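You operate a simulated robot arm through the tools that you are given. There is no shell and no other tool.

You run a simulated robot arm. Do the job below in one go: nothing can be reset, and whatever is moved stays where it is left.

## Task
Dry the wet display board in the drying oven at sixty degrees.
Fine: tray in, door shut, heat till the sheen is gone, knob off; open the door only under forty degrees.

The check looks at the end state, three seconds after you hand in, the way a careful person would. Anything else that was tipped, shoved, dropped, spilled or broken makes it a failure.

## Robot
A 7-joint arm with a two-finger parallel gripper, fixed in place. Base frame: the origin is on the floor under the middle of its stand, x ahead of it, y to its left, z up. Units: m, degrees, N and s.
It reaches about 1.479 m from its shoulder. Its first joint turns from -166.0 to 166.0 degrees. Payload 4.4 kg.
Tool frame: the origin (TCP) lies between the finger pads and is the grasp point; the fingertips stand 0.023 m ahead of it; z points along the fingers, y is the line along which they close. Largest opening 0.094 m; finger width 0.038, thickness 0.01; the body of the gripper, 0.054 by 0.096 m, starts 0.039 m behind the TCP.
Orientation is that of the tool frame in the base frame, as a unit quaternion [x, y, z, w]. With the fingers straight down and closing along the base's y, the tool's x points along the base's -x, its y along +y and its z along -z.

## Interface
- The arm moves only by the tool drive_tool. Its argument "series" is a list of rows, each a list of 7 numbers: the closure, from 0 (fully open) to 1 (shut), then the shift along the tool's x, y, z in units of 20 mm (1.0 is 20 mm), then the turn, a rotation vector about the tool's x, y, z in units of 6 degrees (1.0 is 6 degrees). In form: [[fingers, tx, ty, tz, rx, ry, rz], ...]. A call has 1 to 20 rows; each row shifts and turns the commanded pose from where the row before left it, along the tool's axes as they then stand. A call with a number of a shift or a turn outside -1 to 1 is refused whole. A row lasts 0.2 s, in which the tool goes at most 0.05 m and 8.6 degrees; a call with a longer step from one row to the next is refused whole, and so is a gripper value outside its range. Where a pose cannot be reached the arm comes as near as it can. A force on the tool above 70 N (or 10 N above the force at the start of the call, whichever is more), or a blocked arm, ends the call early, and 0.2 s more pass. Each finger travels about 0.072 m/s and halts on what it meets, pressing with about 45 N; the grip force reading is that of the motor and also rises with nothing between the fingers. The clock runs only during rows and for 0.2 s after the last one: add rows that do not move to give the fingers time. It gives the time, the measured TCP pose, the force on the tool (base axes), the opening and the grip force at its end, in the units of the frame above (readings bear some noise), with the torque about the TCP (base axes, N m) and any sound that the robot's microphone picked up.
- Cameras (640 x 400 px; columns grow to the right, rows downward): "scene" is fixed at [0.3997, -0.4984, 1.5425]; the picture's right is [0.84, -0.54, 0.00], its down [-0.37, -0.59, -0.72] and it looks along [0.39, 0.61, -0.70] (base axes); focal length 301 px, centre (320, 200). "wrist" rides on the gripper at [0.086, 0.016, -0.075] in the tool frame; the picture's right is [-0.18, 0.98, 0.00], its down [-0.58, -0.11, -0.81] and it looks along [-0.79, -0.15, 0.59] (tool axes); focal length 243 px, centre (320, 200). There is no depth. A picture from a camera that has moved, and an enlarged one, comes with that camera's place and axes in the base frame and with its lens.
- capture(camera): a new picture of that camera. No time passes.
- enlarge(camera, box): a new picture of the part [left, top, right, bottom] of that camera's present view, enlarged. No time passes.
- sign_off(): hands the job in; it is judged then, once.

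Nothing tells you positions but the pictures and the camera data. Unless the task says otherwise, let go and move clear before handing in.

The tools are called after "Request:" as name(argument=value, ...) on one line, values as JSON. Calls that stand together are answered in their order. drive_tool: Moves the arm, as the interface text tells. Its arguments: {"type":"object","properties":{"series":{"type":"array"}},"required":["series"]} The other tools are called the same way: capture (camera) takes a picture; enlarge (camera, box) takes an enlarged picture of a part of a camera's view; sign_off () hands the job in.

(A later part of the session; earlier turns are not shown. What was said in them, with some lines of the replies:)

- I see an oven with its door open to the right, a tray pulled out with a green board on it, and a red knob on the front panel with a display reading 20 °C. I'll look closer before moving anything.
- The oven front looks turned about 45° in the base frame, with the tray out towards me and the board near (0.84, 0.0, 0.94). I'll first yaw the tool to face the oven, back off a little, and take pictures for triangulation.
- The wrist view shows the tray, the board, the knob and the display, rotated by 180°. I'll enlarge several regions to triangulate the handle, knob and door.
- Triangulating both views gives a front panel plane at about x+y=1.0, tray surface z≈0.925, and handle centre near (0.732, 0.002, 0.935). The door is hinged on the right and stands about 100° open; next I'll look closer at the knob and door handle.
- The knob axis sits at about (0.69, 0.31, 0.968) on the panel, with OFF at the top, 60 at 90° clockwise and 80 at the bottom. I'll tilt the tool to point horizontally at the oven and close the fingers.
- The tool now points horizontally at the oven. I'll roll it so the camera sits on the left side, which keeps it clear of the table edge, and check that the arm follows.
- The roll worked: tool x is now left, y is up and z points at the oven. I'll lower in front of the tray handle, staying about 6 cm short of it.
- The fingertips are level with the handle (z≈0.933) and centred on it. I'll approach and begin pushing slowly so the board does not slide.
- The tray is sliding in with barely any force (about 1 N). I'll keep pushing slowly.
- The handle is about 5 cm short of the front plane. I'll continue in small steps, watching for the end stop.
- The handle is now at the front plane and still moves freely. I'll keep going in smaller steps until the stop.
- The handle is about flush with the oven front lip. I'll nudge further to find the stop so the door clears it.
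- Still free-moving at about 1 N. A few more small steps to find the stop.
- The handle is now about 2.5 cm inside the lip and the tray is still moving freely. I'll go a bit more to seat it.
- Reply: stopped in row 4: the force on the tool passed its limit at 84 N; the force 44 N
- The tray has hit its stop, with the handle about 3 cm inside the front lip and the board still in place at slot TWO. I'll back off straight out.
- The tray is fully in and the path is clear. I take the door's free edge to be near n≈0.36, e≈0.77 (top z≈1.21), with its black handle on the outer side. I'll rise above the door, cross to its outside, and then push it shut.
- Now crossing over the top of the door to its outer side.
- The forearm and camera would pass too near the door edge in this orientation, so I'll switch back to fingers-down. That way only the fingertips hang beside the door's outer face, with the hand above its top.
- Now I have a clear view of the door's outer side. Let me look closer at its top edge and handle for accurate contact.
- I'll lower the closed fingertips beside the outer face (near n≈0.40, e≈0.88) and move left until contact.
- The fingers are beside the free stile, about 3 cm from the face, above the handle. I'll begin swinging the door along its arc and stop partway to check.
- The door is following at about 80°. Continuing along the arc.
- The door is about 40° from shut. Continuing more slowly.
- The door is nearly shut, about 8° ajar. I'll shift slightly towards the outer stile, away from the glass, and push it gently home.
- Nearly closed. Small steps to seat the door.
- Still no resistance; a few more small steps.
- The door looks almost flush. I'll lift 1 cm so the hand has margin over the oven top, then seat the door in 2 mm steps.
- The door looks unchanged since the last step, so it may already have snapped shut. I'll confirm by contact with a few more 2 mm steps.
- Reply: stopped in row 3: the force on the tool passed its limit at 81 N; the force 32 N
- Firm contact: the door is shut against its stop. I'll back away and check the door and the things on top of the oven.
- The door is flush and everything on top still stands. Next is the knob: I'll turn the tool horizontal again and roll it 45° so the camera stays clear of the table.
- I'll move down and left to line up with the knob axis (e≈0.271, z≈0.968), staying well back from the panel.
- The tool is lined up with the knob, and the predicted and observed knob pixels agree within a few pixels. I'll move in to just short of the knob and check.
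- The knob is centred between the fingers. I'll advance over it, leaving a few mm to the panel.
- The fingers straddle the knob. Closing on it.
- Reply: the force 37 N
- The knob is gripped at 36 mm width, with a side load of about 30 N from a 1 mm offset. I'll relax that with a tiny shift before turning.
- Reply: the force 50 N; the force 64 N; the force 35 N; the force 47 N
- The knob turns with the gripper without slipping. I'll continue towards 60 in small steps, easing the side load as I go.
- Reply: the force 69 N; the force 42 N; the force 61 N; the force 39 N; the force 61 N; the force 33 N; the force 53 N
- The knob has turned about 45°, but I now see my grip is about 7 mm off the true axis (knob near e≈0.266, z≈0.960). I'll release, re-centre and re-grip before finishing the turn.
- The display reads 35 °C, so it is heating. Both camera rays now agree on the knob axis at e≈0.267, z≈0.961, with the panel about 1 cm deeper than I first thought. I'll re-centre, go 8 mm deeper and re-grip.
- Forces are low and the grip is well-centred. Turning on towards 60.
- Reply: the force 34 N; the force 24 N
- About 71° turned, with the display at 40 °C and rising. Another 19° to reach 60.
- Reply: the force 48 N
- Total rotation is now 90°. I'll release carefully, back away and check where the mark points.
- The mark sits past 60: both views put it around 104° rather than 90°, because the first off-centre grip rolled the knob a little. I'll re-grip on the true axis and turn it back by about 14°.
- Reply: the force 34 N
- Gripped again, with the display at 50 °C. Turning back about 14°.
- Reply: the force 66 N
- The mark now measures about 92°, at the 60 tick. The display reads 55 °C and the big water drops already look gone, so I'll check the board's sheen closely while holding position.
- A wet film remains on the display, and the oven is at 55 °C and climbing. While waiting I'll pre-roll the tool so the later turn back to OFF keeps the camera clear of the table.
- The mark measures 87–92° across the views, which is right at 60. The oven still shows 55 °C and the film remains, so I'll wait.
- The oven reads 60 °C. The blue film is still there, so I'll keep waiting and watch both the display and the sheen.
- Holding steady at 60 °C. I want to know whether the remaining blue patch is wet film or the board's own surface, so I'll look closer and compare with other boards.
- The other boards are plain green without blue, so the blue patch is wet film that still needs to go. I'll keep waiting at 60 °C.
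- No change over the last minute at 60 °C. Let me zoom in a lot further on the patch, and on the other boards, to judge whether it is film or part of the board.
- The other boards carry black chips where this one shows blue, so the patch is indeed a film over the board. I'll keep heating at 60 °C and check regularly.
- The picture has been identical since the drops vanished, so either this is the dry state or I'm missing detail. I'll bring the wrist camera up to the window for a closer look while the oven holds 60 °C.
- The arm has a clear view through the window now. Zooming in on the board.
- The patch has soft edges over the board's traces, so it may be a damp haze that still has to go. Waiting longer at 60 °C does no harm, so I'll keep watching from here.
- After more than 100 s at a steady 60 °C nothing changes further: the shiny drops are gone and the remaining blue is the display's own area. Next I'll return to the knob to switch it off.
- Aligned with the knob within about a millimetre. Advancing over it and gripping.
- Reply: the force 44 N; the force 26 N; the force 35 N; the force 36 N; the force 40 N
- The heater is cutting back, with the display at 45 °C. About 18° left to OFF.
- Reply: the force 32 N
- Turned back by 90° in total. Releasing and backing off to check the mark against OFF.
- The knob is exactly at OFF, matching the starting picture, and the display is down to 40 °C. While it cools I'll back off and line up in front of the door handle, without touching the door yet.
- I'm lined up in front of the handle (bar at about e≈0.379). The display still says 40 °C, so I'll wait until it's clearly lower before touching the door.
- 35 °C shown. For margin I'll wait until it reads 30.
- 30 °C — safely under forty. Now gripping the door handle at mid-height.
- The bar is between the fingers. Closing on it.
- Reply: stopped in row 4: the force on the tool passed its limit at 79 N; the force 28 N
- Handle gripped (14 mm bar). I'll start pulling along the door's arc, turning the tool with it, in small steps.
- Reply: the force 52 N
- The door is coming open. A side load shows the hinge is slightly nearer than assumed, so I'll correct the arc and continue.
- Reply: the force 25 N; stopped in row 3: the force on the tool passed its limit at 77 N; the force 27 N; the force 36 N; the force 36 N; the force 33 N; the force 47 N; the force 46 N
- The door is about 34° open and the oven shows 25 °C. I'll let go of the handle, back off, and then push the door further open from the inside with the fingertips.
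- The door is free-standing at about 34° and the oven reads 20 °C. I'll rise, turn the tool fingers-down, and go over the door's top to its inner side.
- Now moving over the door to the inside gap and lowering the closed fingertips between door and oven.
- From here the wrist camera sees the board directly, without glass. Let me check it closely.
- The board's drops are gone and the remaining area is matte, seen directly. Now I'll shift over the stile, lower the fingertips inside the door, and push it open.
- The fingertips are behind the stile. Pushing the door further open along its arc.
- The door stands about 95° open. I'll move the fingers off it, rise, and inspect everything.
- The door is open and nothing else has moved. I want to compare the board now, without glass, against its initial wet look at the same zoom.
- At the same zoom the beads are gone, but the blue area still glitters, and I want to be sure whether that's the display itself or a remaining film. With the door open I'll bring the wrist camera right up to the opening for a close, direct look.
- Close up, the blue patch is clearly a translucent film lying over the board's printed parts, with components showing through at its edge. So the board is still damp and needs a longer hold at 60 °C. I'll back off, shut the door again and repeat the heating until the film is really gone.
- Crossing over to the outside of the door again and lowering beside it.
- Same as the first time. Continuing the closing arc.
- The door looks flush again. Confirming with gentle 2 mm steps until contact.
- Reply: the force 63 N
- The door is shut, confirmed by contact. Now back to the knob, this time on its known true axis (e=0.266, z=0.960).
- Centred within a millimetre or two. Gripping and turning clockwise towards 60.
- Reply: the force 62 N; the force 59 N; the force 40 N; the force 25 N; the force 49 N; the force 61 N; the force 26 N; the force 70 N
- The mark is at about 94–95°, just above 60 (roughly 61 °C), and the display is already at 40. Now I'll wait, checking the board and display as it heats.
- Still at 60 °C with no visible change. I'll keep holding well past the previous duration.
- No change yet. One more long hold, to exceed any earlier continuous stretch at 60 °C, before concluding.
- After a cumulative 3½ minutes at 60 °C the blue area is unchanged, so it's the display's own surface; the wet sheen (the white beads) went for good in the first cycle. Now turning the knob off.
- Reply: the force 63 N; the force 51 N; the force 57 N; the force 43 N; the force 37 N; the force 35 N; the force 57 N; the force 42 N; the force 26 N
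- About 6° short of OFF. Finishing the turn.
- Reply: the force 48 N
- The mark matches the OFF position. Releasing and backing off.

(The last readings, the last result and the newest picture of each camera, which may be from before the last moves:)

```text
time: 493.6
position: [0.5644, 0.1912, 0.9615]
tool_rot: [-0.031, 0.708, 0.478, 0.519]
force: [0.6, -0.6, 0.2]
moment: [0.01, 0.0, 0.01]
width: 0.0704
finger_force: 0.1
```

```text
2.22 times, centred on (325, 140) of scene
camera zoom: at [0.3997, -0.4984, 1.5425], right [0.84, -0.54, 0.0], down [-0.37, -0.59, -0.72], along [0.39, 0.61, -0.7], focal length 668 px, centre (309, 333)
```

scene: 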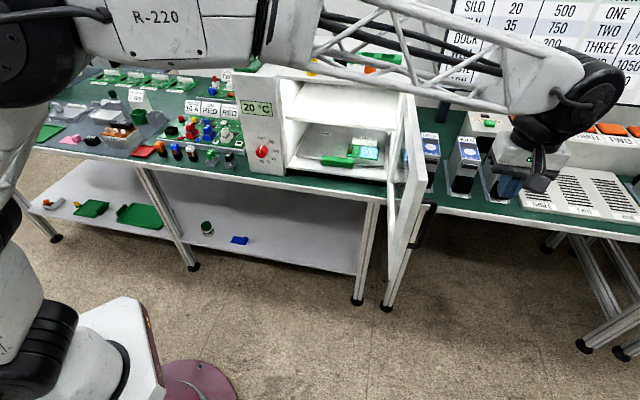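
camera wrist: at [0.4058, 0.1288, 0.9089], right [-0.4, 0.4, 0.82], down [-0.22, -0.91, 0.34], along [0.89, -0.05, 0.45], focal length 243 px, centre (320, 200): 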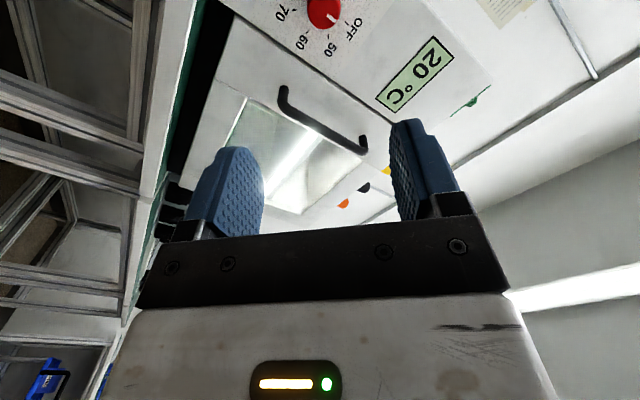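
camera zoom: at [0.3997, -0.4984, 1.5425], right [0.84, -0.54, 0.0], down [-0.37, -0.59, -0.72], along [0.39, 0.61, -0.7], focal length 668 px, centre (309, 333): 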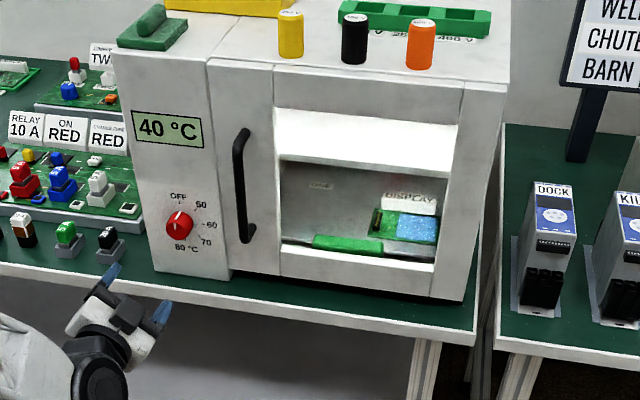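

The knob is exactly at OFF and the display is falling through 40 °C. I'll line up with the handle again while it cools below forty.

Request:
drive_tool(series=[[0.25, 0, 0, 0, 0, 0, -0.836], [0.25, 0, 0, 0, 0, 0, -0.836], [0.25, 0, 0, 0, 0, 0, -0.836], [0.25, 0, 0, 0, 0, 0, -0.836], [0.25, 0, 0, 0, 0, 0, -0.836], [0.25, 0, 0, 0, 0, 0, -0.836], [0.25, 0, 0, 0, 0, 0, -0.836], [0.25, 0, 0, 0, 0, 0, -0.836], [0.25, 0, 0, 0, 0, 0, 0], [0.25, -0.65, -0.938, 0, 0, 0, 0], [0.25, -0.65, -0.938, 0, 0, 0, 0], [0.25, -0.65, -0.938, 0, 0, 0, 0], [0.25, -0.65, -0.938, 0, 0, 0, 0], [0.25, -0.65, -0.938, 0, 0, 0, 0], [0.25, -0.65, -0.938, 0, 0, 0, 0], [0.25, 0, 0, 0, 0, 0, 0], [0.25, 0, 0, 0, 0, 0, 0]])

Request:
drive_tool(series=[[0.25, 0, 0, 0, 0, 0, 0], [0.25, 0, 0, 0, 0, 0, 0], [0.25, 0, 0, 0, 0, 0, 0], [0.25, 0, 0, 0, 0, 0, 0], [0.25, 0, 0, 0, 0, 0, 0], [0.25, 0, 0, 0, 0, 0, 0], [0.25, 0, 0, 0, 0, 0, 0], [0.25, 0, 0, 0, 0, 0, 0], [0.25, 0, 0, 0, 0, 0, 0], [0.25, 0, 0, 0, 0, 0, 0], [0.25, 0, 0, 0, 0, 0, 0], [0.25, 0, 0, 0, 0, 0, 0], [0.25, 0, 0, 0, 0, 0, 0], [0.25, 0, 0, 0, 0, 0, 0], [0.25, 0, 0, 0, 0, 0, 0], [0.25, 0, 0, 0, 0, 0, 0], [0.25, 0, 0, 0, 0, 0, 0], [0.25, 0, 0, 0, 0, 0, 0], [0.25, 0, 0, 0, 0, 0, 0], [0.25, 0, 0, 0, 0, 0, 0]])

Request:
drive_tool(series=[[0.25, 0, 0, 0, 0, 0, 0], [0.25, 0, 0, 0, 0, 0, 0], [0.25, 0, 0, 0, 0, 0, 0], [0.25, 0, 0, 0, 0, 0, 0], [0.25, 0, 0, 0, 0, 0, 0], [0.25, 0, 0, 0, 0, 0, 0], [0.25, 0, 0, 0, 0, 0, 0], [0.25, 0, 0, 0, 0, 0, 0], [0.25, 0, 0, 0, 0, 0, 0], [0.25, 0, 0, 0, 0, 0, 0], [0.25, 0, 0, 0, 0, 0, 0], [0.25, 0, 0, 0, 0, 0, 0], [0.25, 0, 0, 0, 0, 0, 0], [0.25, 0, 0, 0, 0, 0, 0], [0.25, 0, 0, 0, 0, 0, 0], [0.25, 0, 0, 0, 0, 0, 0], [0.25, 0, 0, 0, 0, 0, 0], [0.25, 0, 0, 0, 0, 0, 0], [0.25, 0, 0, 0, 0, 0, 0], [0.25, 0, 0, 0, 0, 0, 0]])

Request:
drive_tool(series=[[0.25, 0, 0, 0, 0, 0, 0], [0.25, 0, 0, 0, 0, 0, 0], [0.25, 0, 0, 0, 0, 0, 0], [0.25, 0, 0, 0, 0, 0, 0], [0.25, 0, 0, 0, 0, 0, 0], [0.25, 0, 0, 0, 0, 0, 0], [0.25, 0, 0, 0, 0, 0, 0], [0.25, 0, 0, 0, 0, 0, 0], [0.25, 0, 0, 0, 0, 0, 0], [0.25, 0, 0, 0, 0, 0, 0], [0.25, 0, 0, 0, 0, 0, 0], [0.25, 0, 0, 0, 0, 0, 0], [0.25, 0, 0, 0, 0, 0, 0], [0.25, 0, 0, 0, 0, 0, 0], [0.25, 0, 0, 0, 0, 0, 0], [0.25, 0, 0, 0, 0, 0, 0], [0.25, 0, 0, 0, 0, 0, 0], [0.25, 0, 0, 0, 0, 0, 0], [0.25, 0, 0, 0, 0, 0, 0], [0.25, 0, 0, 0, 0, 0, 0]])

Request:
enlarge(camera="scene", box=[230, 90, 400, 190])

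Request:
capture(camera="wrist")

```text
time: 497.2
position: [0.6435, 0.1095, 1.04]
tool_rot: [-0.272, 0.655, 0.271, 0.651]
force: [0.6, -0.3, 0.0]
moment: [-0.01, -0.05, -0.01]
width: 0.0705
finger_force: 0.1
```

```text
time: 501.4
position: [0.6445, 0.1103, 1.0394]
tool_rot: [-0.271, 0.654, 0.27, 0.652]
force: [-0.6, -0.9, -0.1]
moment: [0.01, 0.01, -0.01]
width: 0.0706
finger_force: 0.1
```

```text
time: 505.6
position: [0.6434, 0.1104, 1.0385]
tool_rot: [-0.272, 0.655, 0.271, 0.651]
force: [-0.6, 0.1, 0.3]
moment: [-0.02, 0.0, -0.01]
width: 0.0702
finger_force: 0.1
```

```text
time: 509.8
position: [0.6447, 0.1111, 1.0394]
tool_rot: [-0.271, 0.655, 0.27, 0.652]
force: [-0.5, 0.3, 0.3]
moment: [-0.02, 0.01, 0.03]
width: 0.0703
finger_force: 0.0
```

```text
3.76 times, centred on (315, 140) of scene
camera zoom: at [0.3997, -0.4984, 1.5425], right [0.84, -0.54, 0.0], down [-0.37, -0.59, -0.72], along [0.39, 0.61, -0.7], focal length 1132 px, centre (339, 426)
```

zoom: 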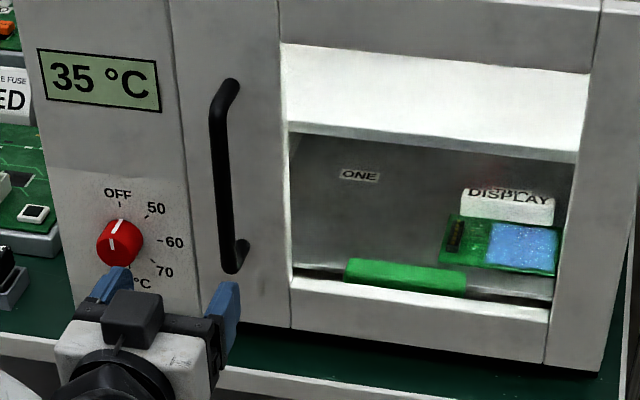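

```text
taken
camera wrist: at [0.5796, 0.0679, 0.9532], right [-0.7, 0.69, 0.18], down [-0.49, -0.65, 0.58], along [0.53, 0.32, 0.79], focal length 243 px, centre (320, 200)
```

wrist: 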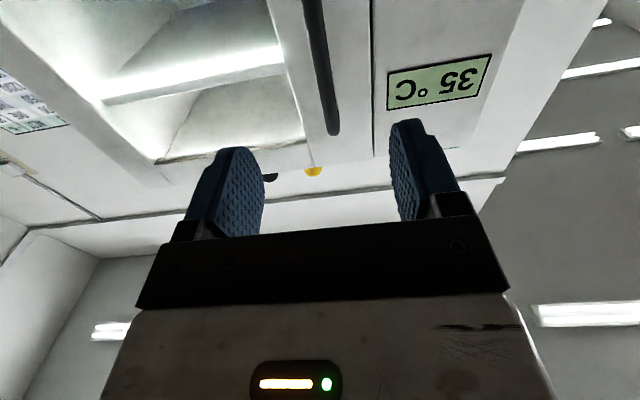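

35 °C shown; waiting for 30 as before.

Request:
drive_tool(series=[[0.25, 0, 0, 0, 0, 0, 0], [0.25, 0, 0, 0, 0, 0, 0], [0.25, 0, 0, 0, 0, 0, 0], [0.25, 0, 0, 0, 0, 0, 0], [0.25, 0, 0, 0, 0, 0, 0], [0.25, 0, 0, 0, 0, 0, 0], [0.25, 0, 0, 0, 0, 0, 0], [0.25, 0, 0, 0, 0, 0, 0], [0.25, 0, 0, 0, 0, 0, 0], [0.25, 0, 0, 0, 0, 0, 0], [0.25, 0, 0, 0, 0, 0, 0], [0.25, 0, 0, 0, 0, 0, 0], [0.25, 0, 0, 0, 0, 0, 0], [0.25, 0, 0, 0, 0, 0, 0], [0.25, 0, 0, 0, 0, 0, 0], [0.25, 0, 0, 0, 0, 0, 0], [0.25, 0, 0, 0, 0, 0, 0], [0.25, 0, 0, 0, 0, 0, 0], [0.25, 0, 0, 0, 0, 0, 0], [0.25, 0, 0, 0, 0, 0, 0]])

Request:
drive_tool(series=[[0.25, 0, 0, 0, 0, 0, 0], [0.25, 0, 0, 0, 0, 0, 0], [0.25, 0, 0, 0, 0, 0, 0], [0.25, 0, 0, 0, 0, 0, 0], [0.25, 0, 0, 0, 0, 0, 0], [0.25, 0, 0, 0, 0, 0, 0], [0.25, 0, 0, 0, 0, 0, 0], [0.25, 0, 0, 0, 0, 0, 0], [0.25, 0, 0, 0, 0, 0, 0], [0.25, 0, 0, 0, 0, 0, 0], [0.25, 0, 0, 0, 0, 0, 0], [0.25, 0, 0, 0, 0, 0, 0], [0.25, 0, 0, 0, 0, 0, 0], [0.25, 0, 0, 0, 0, 0, 0], [0.25, 0, 0, 0, 0, 0, 0], [0.25, 0, 0, 0, 0, 0, 0], [0.25, 0, 0, 0, 0, 0, 0], [0.25, 0, 0, 0, 0, 0, 0], [0.25, 0, 0, 0, 0, 0, 0], [0.25, 0, 0, 0, 0, 0, 0]])

Request:
enlarge(camera="scene", box=[230, 90, 400, 190])

```text
time: 514.0
position: [0.6443, 0.1111, 1.0381]
tool_rot: [-0.273, 0.654, 0.272, 0.651]
force: [0.0, 0.7, -0.1]
moment: [-0.02, -0.03, 0.02]
width: 0.0705
finger_force: 0.1
```

```text
time: 518.2
position: [0.6447, 0.1106, 1.0393]
tool_rot: [-0.271, 0.654, 0.27, 0.652]
force: [0.4, -0.9, 0.0]
moment: [-0.03, 0.02, 0.0]
width: 0.0705
finger_force: 0.1
```

```text
3.76 times, centred on (315, 140) of scene
camera zoom: at [0.3997, -0.4984, 1.5425], right [0.84, -0.54, 0.0], down [-0.37, -0.59, -0.72], along [0.39, 0.61, -0.7], focal length 1132 px, centre (339, 426)
```

zoom: 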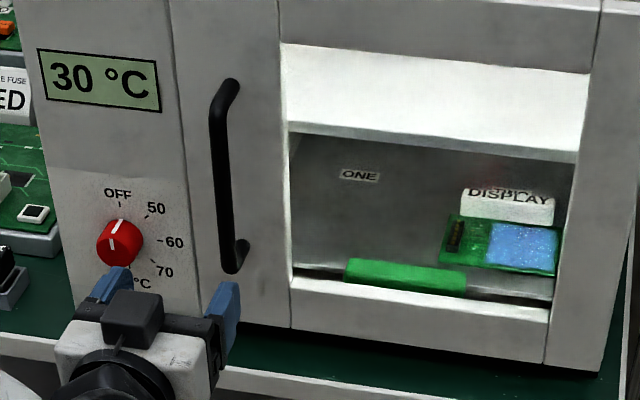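

30 °C. Taking the handle again.

Request:
drive_tool(series=[[0.25, 0, 0.03, 1, 0, 0, 0], [0.25, 0, 0, 1, 0, 0, 0], [0.25, 0, 0, 1, 0, 0, 0], [0.25, 0, 0, 1, 0, 0, 0], [0.25, 0, 0, 1, 0, 0, 0], [0.25, 0, 0, 0.9, 0, 0, 0], [0.25, 0, 0, 0.9, 0, 0, 0], [0.25, 0, 0, 0, 0, 0, 0], [0.6, 0, 0, 0, 0, 0, 0], [0.9, 0, 0, 0, 0, 0, 0], [1, 0, 0, 0, 0, 0, 0], [1, 0, 0, 0, 0, 0, 0]])

Request:
capture(camera="wrist")

```text
time: 520.8
position: [0.7408, 0.2074, 1.0389]
tool_rot: [-0.272, 0.654, 0.271, 0.652]
force: [18.1, -13.1, -2.5]
moment: [-0.12, -0.03, -0.01]
width: 0.0137
finger_force: 44.6
```

```text
taken
camera wrist: at [0.6762, 0.1651, 0.9532], right [-0.69, 0.69, 0.18], down [-0.49, -0.65, 0.58], along [0.53, 0.32, 0.79], focal length 243 px, centre (320, 200)
```

wrist: 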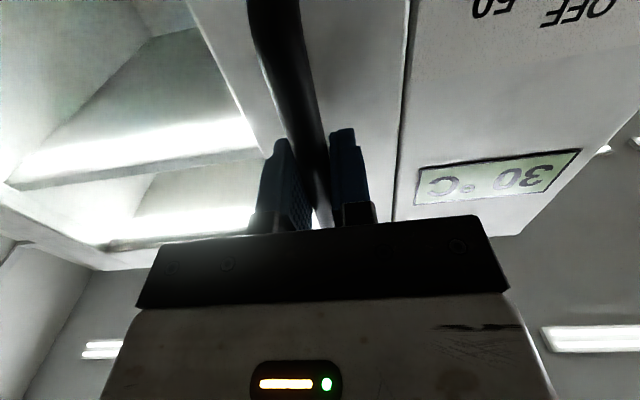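

Request:
drive_tool(series=[[1, 0, -0.03, -0.14, -0.083, 0, 0], [1, 0, -0.042, -0.28, -0.167, 0, 0], [1, 0, -0.042, -0.28, -0.167, 0, 0], [1, 0, -0.042, -0.28, -0.167, 0, 0], [1, 0, -0.042, -0.28, -0.167, 0, 0]])

```text
time: 522.0
position: [0.7258, 0.1873, 1.0393]
tool_rot: [-0.298, 0.643, 0.296, 0.64]
force: [-2.0, 2.2, 14.2]
moment: [0.5, -0.43, 0.05]
width: 0.0135
finger_force: 44.5
```

Low forces; continuing the pull.

Request:
drive_tool(series=[[1, 0, -0.043, -0.28, -0.167, 0, 0], [1, 0, -0.043, -0.28, -0.167, 0, 0], [1, 0, -0.043, -0.28, -0.167, 0, 0], [1, 0, -0.043, -0.28, -0.167, 0, 0], [1, 0, -0.043, -0.28, -0.167, 0, 0]])

Request:
drive_tool(series=[[1, 0, -0.045, -0.28, -0.167, 0, 0], [1, 0, -0.045, -0.28, -0.167, 0, 0], [1, 0, -0.045, -0.28, -0.167, 0, 0], [1, 0, -0.045, -0.28, -0.167, 0, 0]])

```text
time: 523.2
position: [0.7128, 0.1628, 1.0386]
tool_rot: [-0.325, 0.629, 0.324, 0.627]
force: [-34.0, 16.6, 38.8]
moment: [0.16, 0.21, 0.04]
width: 0.0139
finger_force: 44.9
```

```text
time: 524.2
position: [0.7027, 0.1417, 1.0373]
tool_rot: [-0.346, 0.618, 0.345, 0.616]
force: [-19.4, 8.4, 34.1]
moment: [-0.04, -0.19, 0.03]
width: 0.0137
finger_force: 44.7
```

Request:
drive_tool(series=[[1, -0.04, 0.015, 0, 0, 0, 0], [1, 0, -0.045, -0.28, -0.167, 0, 0], [1, 0, -0.045, -0.28, -0.167, 0, 0], [1, 0, -0.045, -0.28, -0.167, 0, 0], [1, 0, -0.045, -0.28, -0.167, 0, 0]])

Request:
drive_tool(series=[[1, 0, -0.045, -0.28, -0.167, 0, 0], [1, 0, -0.045, -0.28, -0.167, 0, 0], [1, 0, -0.045, -0.28, -0.167, 0, 0], [1, 0, -0.045, -0.28, -0.167, 0, 0]])

```text
time: 525.4
position: [0.6952, 0.1198, 1.0376]
tool_rot: [-0.368, 0.606, 0.368, 0.601]
force: [22.3, -7.1, -8.6]
moment: [-0.81, -0.38, -0.09]
width: 0.0136
finger_force: 44.7
```

```text
time: 526.4
position: [0.6885, 0.0991, 1.0368]
tool_rot: [-0.388, 0.594, 0.388, 0.589]
force: [26.5, -7.3, -28.1]
moment: [0.47, -1.29, 0.07]
width: 0.0136
finger_force: 44.9
```

Request:
drive_tool(series=[[1, 0.03, -0.03, 0, 0, 0, 0], [1, 0, -0.05, -0.336, -0.2, 0, 0], [1, 0, -0.05, -0.336, -0.2, 0, 0], [1, 0, -0.05, -0.336, -0.2, 0, 0], [1, 0, -0.05, -0.336, -0.2, 0, 0]])

Request:
drive_tool(series=[[1, 0, -0.05, -0.336, -0.2, 0, 0], [1, 0, -0.05, -0.336, -0.2, 0, 0], [1, 0, -0.05, -0.336, -0.2, 0, 0], [1, 0, -0.05, -0.336, -0.2, 0, 0]])

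```text
time: 527.6
position: [0.6822, 0.0727, 1.0372]
tool_rot: [-0.412, 0.576, 0.412, 0.572]
force: [-2.7, 0.4, -28.7]
moment: [-0.24, -0.76, 0.05]
width: 0.0136
finger_force: 45.0
```

```text
time: 528.6
position: [0.6781, 0.045, 1.0396]
tool_rot: [-0.437, 0.558, 0.437, 0.555]
force: [-20.1, 1.4, -38.4]
moment: [-0.49, -1.11, 0.02]
width: 0.0138
finger_force: 45.6
```

Request:
drive_tool(series=[[1, 0.04, 0.01, 0, 0, 0, 0], [1, 0, -0.05, -0.336, -0.2, 0, 0], [1, 0, -0.05, -0.336, -0.2, 0, 0], [1, 0, -0.05, -0.336, -0.2, 0, 0]])

Request:
drive_tool(series=[[0.8, 0, 0, 0, 0, 0, 0], [0.5, 0, 0, 0, 0, 0, 0], [0.4, 0, 0, 0, 0, 0, 0], [0.4, 0, 0, 0, 0, 0, 0], [0.4, 0, 0, -0.5, 0, 0, 0], [0.4, 0, 0, -0.8, 0, 0, 0], [0.4, 0, 0, -1, 0, 0, 0], [0.4, 0, 0, -1, 0, 0, 0], [0.4, 0, 0, -1, 0, 0, 0], [0.4, 0, 0, -1, 0, 0, 0], [0.4, 0, 0, 0, 0, 0, 0]])

Request:
enlarge(camera="scene", box=[220, 50, 430, 230])

```text
time: 529.6
position: [0.6777, 0.0238, 1.0374]
tool_rot: [-0.454, 0.544, 0.453, 0.541]
force: [19.3, -0.5, -17.9]
moment: [-0.93, -0.19, 0.02]
width: 0.0139
finger_force: 44.5
```

```text
time: 532.0
position: [0.6575, -0.0781, 1.0371]
tool_rot: [-0.454, 0.545, 0.453, 0.54]
force: [0.7, 0.8, -1.1]
moment: [-0.02, 0.02, 0.0]
width: 0.0564
finger_force: 0.1
```

```text
2.22 times, centred on (325, 140) of scene
camera zoom: at [0.3997, -0.4984, 1.5425], right [0.84, -0.54, 0.0], down [-0.37, -0.59, -0.72], along [0.39, 0.61, -0.7], focal length 668 px, centre (309, 333)
```

zoom: 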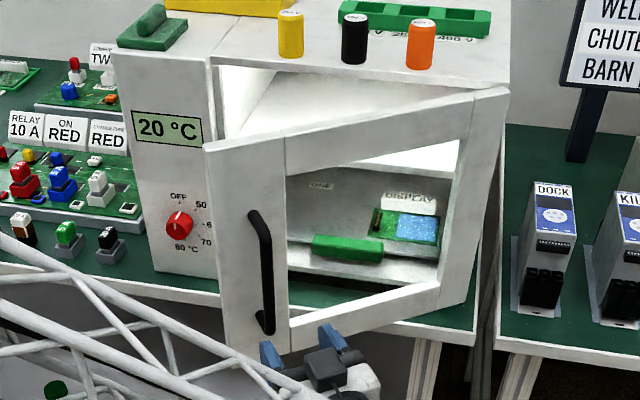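

Same good state as before. Repeating the rise, fingers-down turn and inside push.

Request:
drive_tool(series=[[1, -1, 0, -0.3, 0, 0, 0], [1, -1, 0, -0.3, 0, 0, 0], [1, -1, 0, 0, 0, 0, 0], [1, -1, 0, 0, 0, 0, 0], [1, -1, 0, 0, 0, 0, 0], [1, -1, 0, 0, 0, 0, 0], [1, -1, 0, 0, 0, 0, 0], [1, -1, 0, 0, 0, 0, 0], [1, -1, 0, 0, 0, 0, 0], [1, -1, 0, 0, 0, 0, 0], [1, -1, 0, 0, 0, 0, 0], [1, -1, 0, 0, 0, 0, 0], [1, -1, 0, 0, 0, 0, 0], [1, -1, 0, 0, 0, 0, 0], [1, -0.7, 0, 0, 0, 0, 0], [1, 0, 0, 0, 0, 0, 0]])

Request:
drive_tool(series=[[1, 0, 0, 0, 0, 1, 0], [1, 0, 0, 0, 0, 1, 0], [1, 0, 0, 0, 0, 1, 0], [1, 0, 0, 0, 0, 1, 0], [1, 0, 0, 0, 0, 1, 0], [1, 0, 0, 0, 0, 1, 0], [1, 0, 0, 0, 0, 1, 0], [1, 0, 0, 0, 0, 1, 0], [1, 0, 0, 0, 0, 1, 0], [1, 0, 0, 0, 0, 1, 0], [1, 0, 0, 0, 0, 1, 0], [1, 0, 0, 0, 0, 1, 0], [1, 0, 0, 0, 0, 1, 0], [1, 0, 0, 0, 0, 1, 0], [1, 0, 0, 0, 0, 1, 0], [1, 0, 0, 0, 0, 0, 0]])

Request:
drive_tool(series=[[1, -0.94, -0.21, 0, 0, 0, 0], [1, -0.94, -0.21, 0, 0, 0, 0], [1, -0.94, -0.21, 0, 0, 0, 0], [1, -0.94, -0.21, 0, 0, 0, 0], [1, -0.94, -0.21, 0, 0, 0, 0], [1, -0.94, -0.21, 0, 0, 0, 0], [1, -0.94, -0.21, 0, 0, 0, 0], [1, -0.94, -0.21, 0, 0, 0, 0], [1, -0.94, -0.21, 0, 0, 0, 0], [1, -0.94, -0.21, 0, 0, 0, 0], [1, -0.94, -0.21, 0, 0, 0, 0], [1, 0, 0.833, 0, 0, 0, 0], [1, 0, 0.833, 0, 0, 0, 0], [1, 0, 0.833, 0, 0, 0, 0], [1, 0, 0, 0, 0, 0, 0]])

Request:
capture(camera="wrist")

Request:
enlarge(camera="scene", box=[230, 20, 420, 180])

```text
time: 535.4
position: [0.6564, -0.0894, 1.3342]
tool_rot: [-0.454, 0.544, 0.454, 0.541]
force: [1.1, -0.4, 0.0]
moment: [0.0, -0.02, 0.0]
width: 0.0
finger_force: 42.4
```

```text
time: 538.8
position: [0.6573, -0.0897, 1.332]
tool_rot: [-0.641, 0.767, 0.0, -0.003]
force: [-0.4, 0.4, 0.4]
moment: [0.0, 0.01, -0.03]
width: 0.0
finger_force: 42.3
```

```text
time: 542.0
position: [0.69, 0.1137, 1.3312]
tool_rot: [-0.641, 0.767, 0.0, -0.002]
force: [-1.3, 0.1, 0.1]
moment: [0.02, 0.02, -0.02]
width: 0.0
finger_force: 42.8
```

```text
taken
camera wrist: at [0.6588, 0.031, 1.4064], right [-0.93, 0.36, 0.0], down [0.21, 0.56, 0.8], along [0.28, 0.75, -0.59], focal length 243 px, centre (320, 200)
```

wrist: 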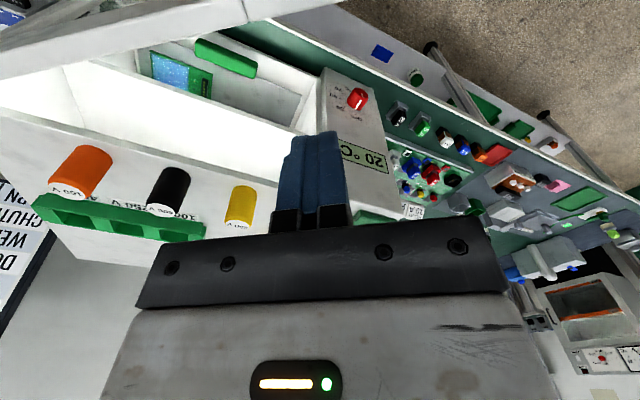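

```text
2.50 times, centred on (325, 100) of scene
camera zoom: at [0.3997, -0.4984, 1.5425], right [0.84, -0.54, 0.0], down [-0.37, -0.59, -0.72], along [0.39, 0.61, -0.7], focal length 752 px, centre (308, 450)
```

zoom: 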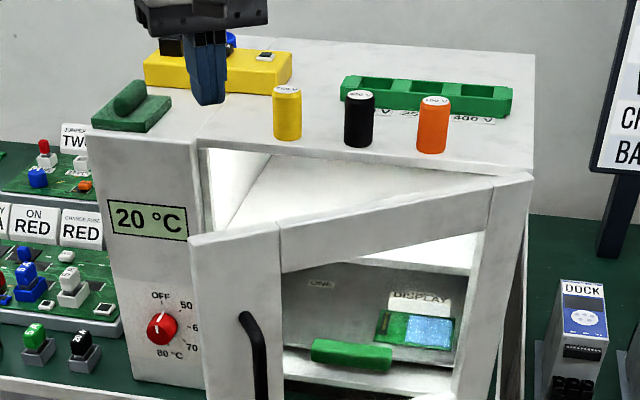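

Request:
drive_tool(series=[[1, 0, 0, 0.97, 0, 0, 0], [1, 0, 0, 0.97, 0, 0, 0], [1, 0, 0, 0.97, 0, 0, 0], [1, 0, 0, 0.97, 0, 0, 0], [1, 0, 0, 0.97, 0, 0, 0], [1, 0, 0, 0.97, 0, 0, 0], [1, 0, 0, 0.97, 0, 0, 0], [1, 0, 0, 0, 0, 0, 0]])

Request:
drive_tool(series=[[1, 0.385, 0, 0, 0, 0, 0], [1, 0.385, 0, 0, 0, 0, 0], [1, 0.6, -0.008, 0, 0, 0, 0], [1, 0.715, -0.008, 0, 0, 0, 0], [1, 0.715, -0.008, 0, 0, 0, 0], [1, 0.715, -0.008, 0, 0, 0, 0], [1, 0.715, -0.008, 0, 0, 0, 0], [1, 0.715, -0.008, 0, 0, 0, 0], [1, 0.654, -0.19, 0, 0, 0, 0], [1, 0.654, -0.19, 0, 0, 0, 0], [1, 0.654, -0.19, 0, 0, 0, 0], [1, 0.654, -0.19, 0, 0, 0, 0], [1, 0.654, -0.19, 0, 0, 0, 0], [1, 0.654, -0.19, 0, 0, 0, 0]])

Request:
capture(camera="scene")

```text
time: 543.8
position: [0.6909, 0.1136, 1.1946]
tool_rot: [-0.641, 0.767, 0.0, -0.003]
force: [0.0, 0.1, 0.1]
moment: [-0.02, 0.0, -0.02]
width: 0.0
finger_force: 42.0
```

```text
time: 546.8
position: [0.6821, -0.0643, 1.1953]
tool_rot: [-0.642, 0.767, 0.0, -0.003]
force: [0.2, 0.4, 0.6]
moment: [-0.02, 0.03, 0.01]
width: 0.0
finger_force: 42.7
```

```text
taken
```

scene: 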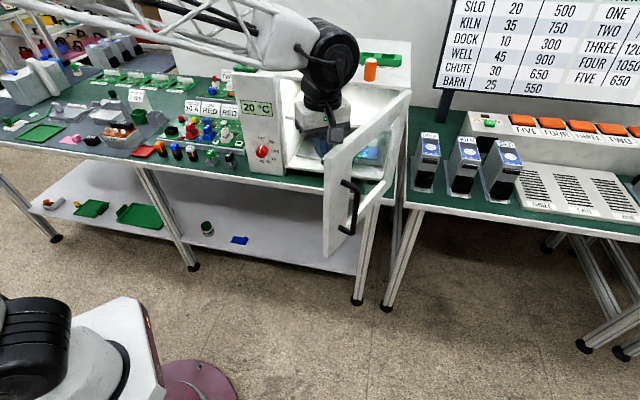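

Request:
drive_tool(series=[[1, 0.595, -0.36, 0, 0, 0, 0], [1, 0.595, -0.36, 0, 0, 0, 0], [1, 0.595, -0.36, 0, 0, 0, 0], [1, 0.595, -0.36, 0, 0, 0, 0], [1, 0.595, -0.36, 0, 0, 0, 0], [1, 0.595, -0.36, 0, 0, 0, 0], [1, 0.476, -0.482, 0, 0, 0, 0], [1, 0.476, -0.482, 0, 0, 0, 0], [1, 0.476, -0.482, 0, 0, 0, 0], [1, 0.476, -0.482, 0, 0, 0, 0], [1, 0.476, -0.482, 0, 0, 0, 0], [1, 0.277, -0.39, 0, 0, 0, 0], [1, 0.277, -0.39, 0, 0, 0, 0], [1, 0, 0, 0, 0, 0, 0]])

Request:
drive_tool(series=[[1, -0.37, 0.55, 0, 0, 0, 0], [1, -0.37, 0.55, 0, 0, 0, 0], [1, -0.37, 0.55, 0, 0, 0, 0], [1, 0, 0, -1, 0, 0, 0], [1, 0, 0, -1, 0, 0, 0], [1, 0, 0, -1, 0, 0, 0], [1, 0, 0, -1, 0, 0, 0], [1, 0, 0, -1, 0, 0, 0], [1, 0, 0, -1, 0, 0, 0], [1, 0.6, 0.8, 0, 0, 0, 0], [1, 0.6, 0.8, 0, 0, 0, 0], [1, 0.6, 0.8, 0, 0, 0, 0], [1, 0.6, 0.8, 0, 0, 0, 0], [1, 0.6, 0.8, 0, 0, 0, 0], [0.5, 0, 0, 0, 0, 0, 0]])

Request:
capture(camera="scene")

Request:
enlarge(camera="scene", box=[220, 60, 450, 290])

Request:
enlarge(camera="scene", box=[340, 135, 390, 165])

Request:
capture(camera="wrist")

```text
time: 549.8
position: [0.764, -0.2109, 1.1949]
tool_rot: [-0.641, 0.767, 0.0, -0.002]
force: [-0.1, 0.2, 0.1]
moment: [0.01, 0.01, 0.01]
width: 0.0001
finger_force: 42.6
```

```text
time: 553.0
position: [0.6483, -0.2268, 1.3176]
tool_rot: [-0.641, 0.767, 0.0, -0.002]
force: [0.2, 0.9, 0.3]
moment: [-0.01, 0.02, 0.01]
width: 0.0471
finger_force: 0.2
```

```text
taken
```

scene: 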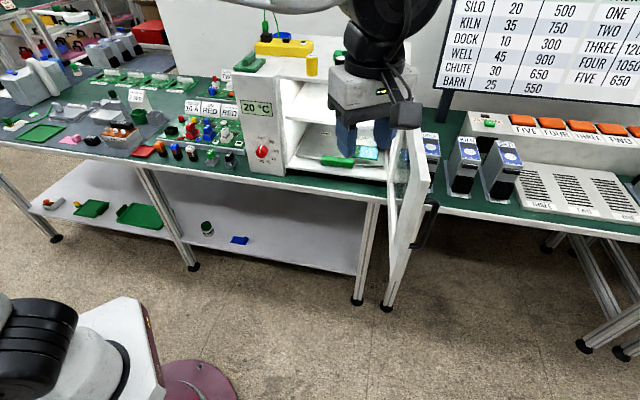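

```text
1.74 times, centred on (335, 175) of scene
camera zoom: at [0.3997, -0.4984, 1.5425], right [0.84, -0.54, 0.0], down [-0.37, -0.59, -0.72], along [0.39, 0.61, -0.7], focal length 523 px, centre (294, 244)
```

zoom: 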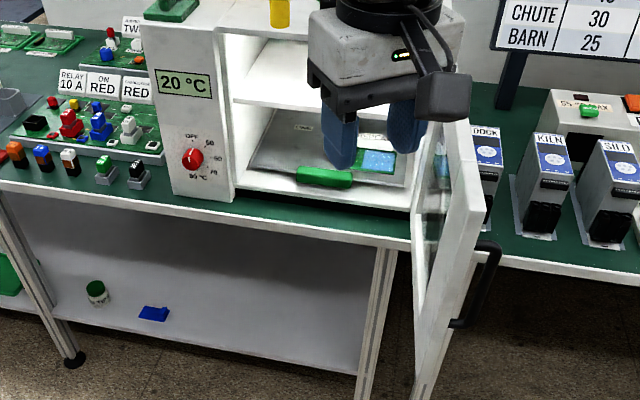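

```text
12.80 times, centred on (365, 150) of scene
camera zoom: at [0.3997, -0.4984, 1.5425], right [0.84, -0.54, 0.0], down [-0.37, -0.59, -0.72], along [0.39, 0.61, -0.7], focal length 3850 px, centre (-256, 840)
```

zoom: 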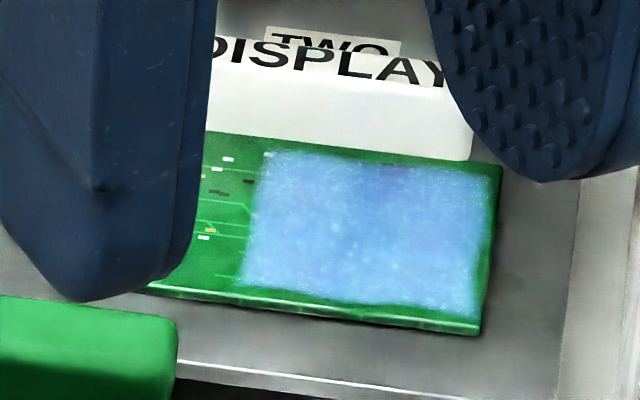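

```text
taken
camera wrist: at [0.6167, -0.311, 1.3924], right [-0.93, 0.36, 0.0], down [0.21, 0.56, 0.8], along [0.28, 0.75, -0.59], focal length 243 px, centre (320, 200)
```

wrist: 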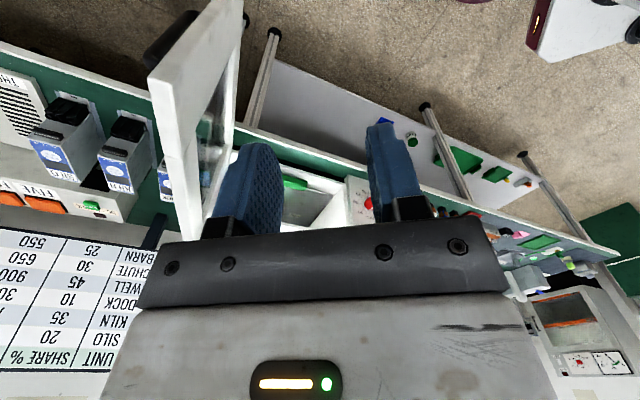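

The door is open at 20 °C, the knob is off and the tray is in. I'll move the arm a bit further clear and do a final check of the surroundings.

Request:
drive_tool(series=[[0.5, 0.3, 0.9, -0.4, 0, 0, 0], [0.5, 0.3, 0.9, -0.4, 0, 0, 0], [0.5, 0.3, 0.9, -0.4, 0, 0, 0], [0.5, 0.3, 0.9, -0.4, 0, 0, 0], [0.5, 0.3, 0.9, -0.4, 0, 0, 0], [0.5, 0.3, 0.9, -0.4, 0, 0, 0], [0.5, 0.3, 0.9, -0.4, 0, 0, 0], [0.5, 0.3, 0.9, -0.4, 0, 0, 0], [0.5, 0, 0, 0, 0, 0, 0]])

Request:
capture(camera="scene")

Request:
enlarge(camera="scene", box=[220, 20, 460, 200])

Request:
enlarge(camera="scene", box=[0, 40, 260, 200])

Request:
enlarge(camera="scene", box=[240, 130, 288, 170])

```text
time: 555.0
position: [0.4973, -0.2498, 1.3814]
tool_rot: [-0.642, 0.767, 0.0, -0.002]
force: [0.6, 0.4, 0.2]
moment: [-0.01, -0.02, -0.01]
width: 0.0468
finger_force: 0.0
```

```text
taken
```

scene: 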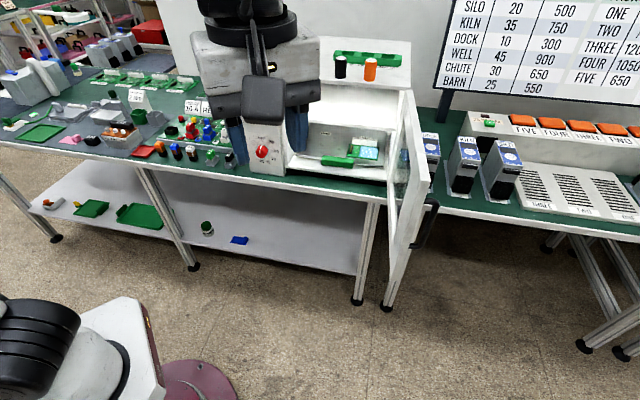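

```text
2.22 times, centred on (340, 110) of scene
camera zoom: at [0.3997, -0.4984, 1.5425], right [0.84, -0.54, 0.0], down [-0.37, -0.59, -0.72], along [0.39, 0.61, -0.7], focal length 668 px, centre (276, 400)
```

zoom: 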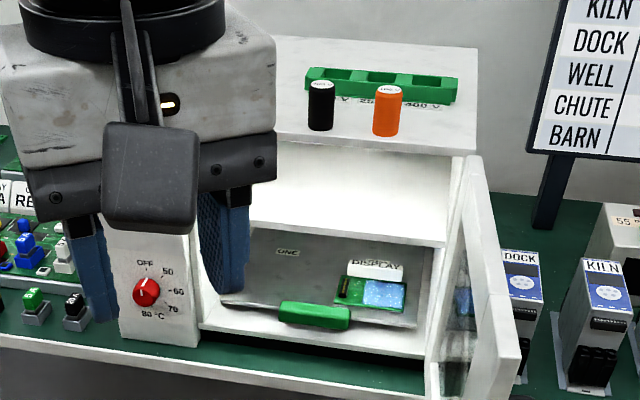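

```text
2.46 times, centred on (130, 120) of scene
camera zoom: at [0.3997, -0.4984, 1.5425], right [0.84, -0.54, 0.0], down [-0.37, -0.59, -0.72], along [0.39, 0.61, -0.7], focal length 740 px, centre (788, 397)
```

zoom: 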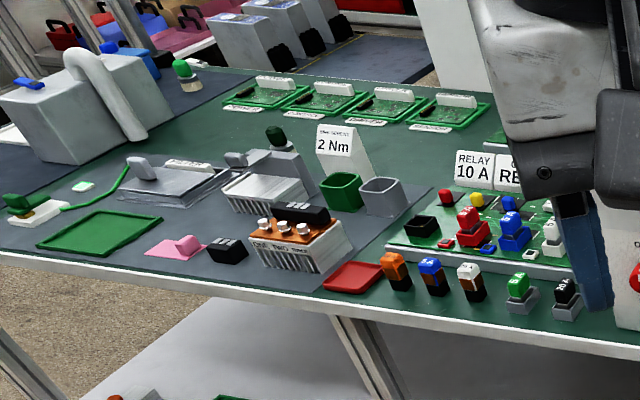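

```text
10.00 times, centred on (264, 150) of scene
camera zoom: at [0.3997, -0.4984, 1.5425], right [0.84, -0.54, 0.0], down [-0.37, -0.59, -0.72], along [0.39, 0.61, -0.7], focal length 3008 px, centre (880, 700)
```

zoom: 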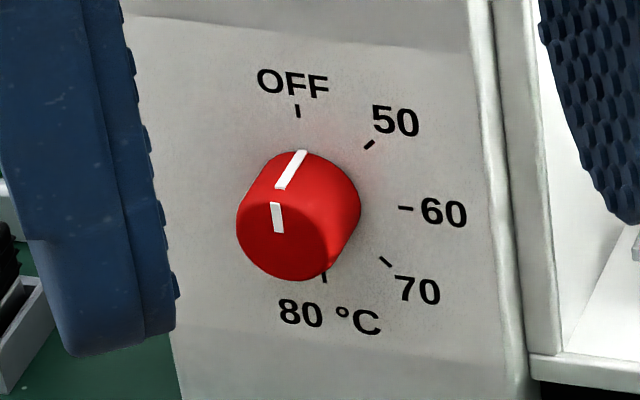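

The knob is at OFF, the tray is in, the oven is at room temperature with the door open, the wet beads are gone, and everything around stands as it did. The arm is clear, so I'm handing in.

Request:
sign_off()

```text
The job is handed in.
```

I pushed the tray in, dried the display board at sixty degrees and handed the job in. It ends with the knob at OFF and the oven at 20 °C. I can't be fully sure the board counts as dry, for the reason below.

- **Drying:** The white water beads on the board disappeared as the oven warmed past about 50 °C, before it reached 60. A blue patch stayed on the display area and did not change after that.
- **Doubt about the patch:** I first took the patch for the display itself. A close look with the door open suggested a translucent film, so I shut the door and heated again. In all the board had about three and a half minutes at 60 °C. The patch still didn't change, so I judged it to be the display's own surface.
- **Temperature:** The first turn of the knob went past 60, to roughly 63, and I turned it back while the oven was still near 50 °C. On the second heating the knob sat slightly above 60, at about 61 by its mark. The display never read above 60 °C.
- **Door:** I opened it twice, both times with the display at 30 °C. I left it open at about 95°, because the instruction could be read as asking for that.
- **Surroundings:** In the last pictures I saw nothing tipped, moved or broken. The gripper hid part of the oven top in those, but the items there were standing in pictures taken just before.
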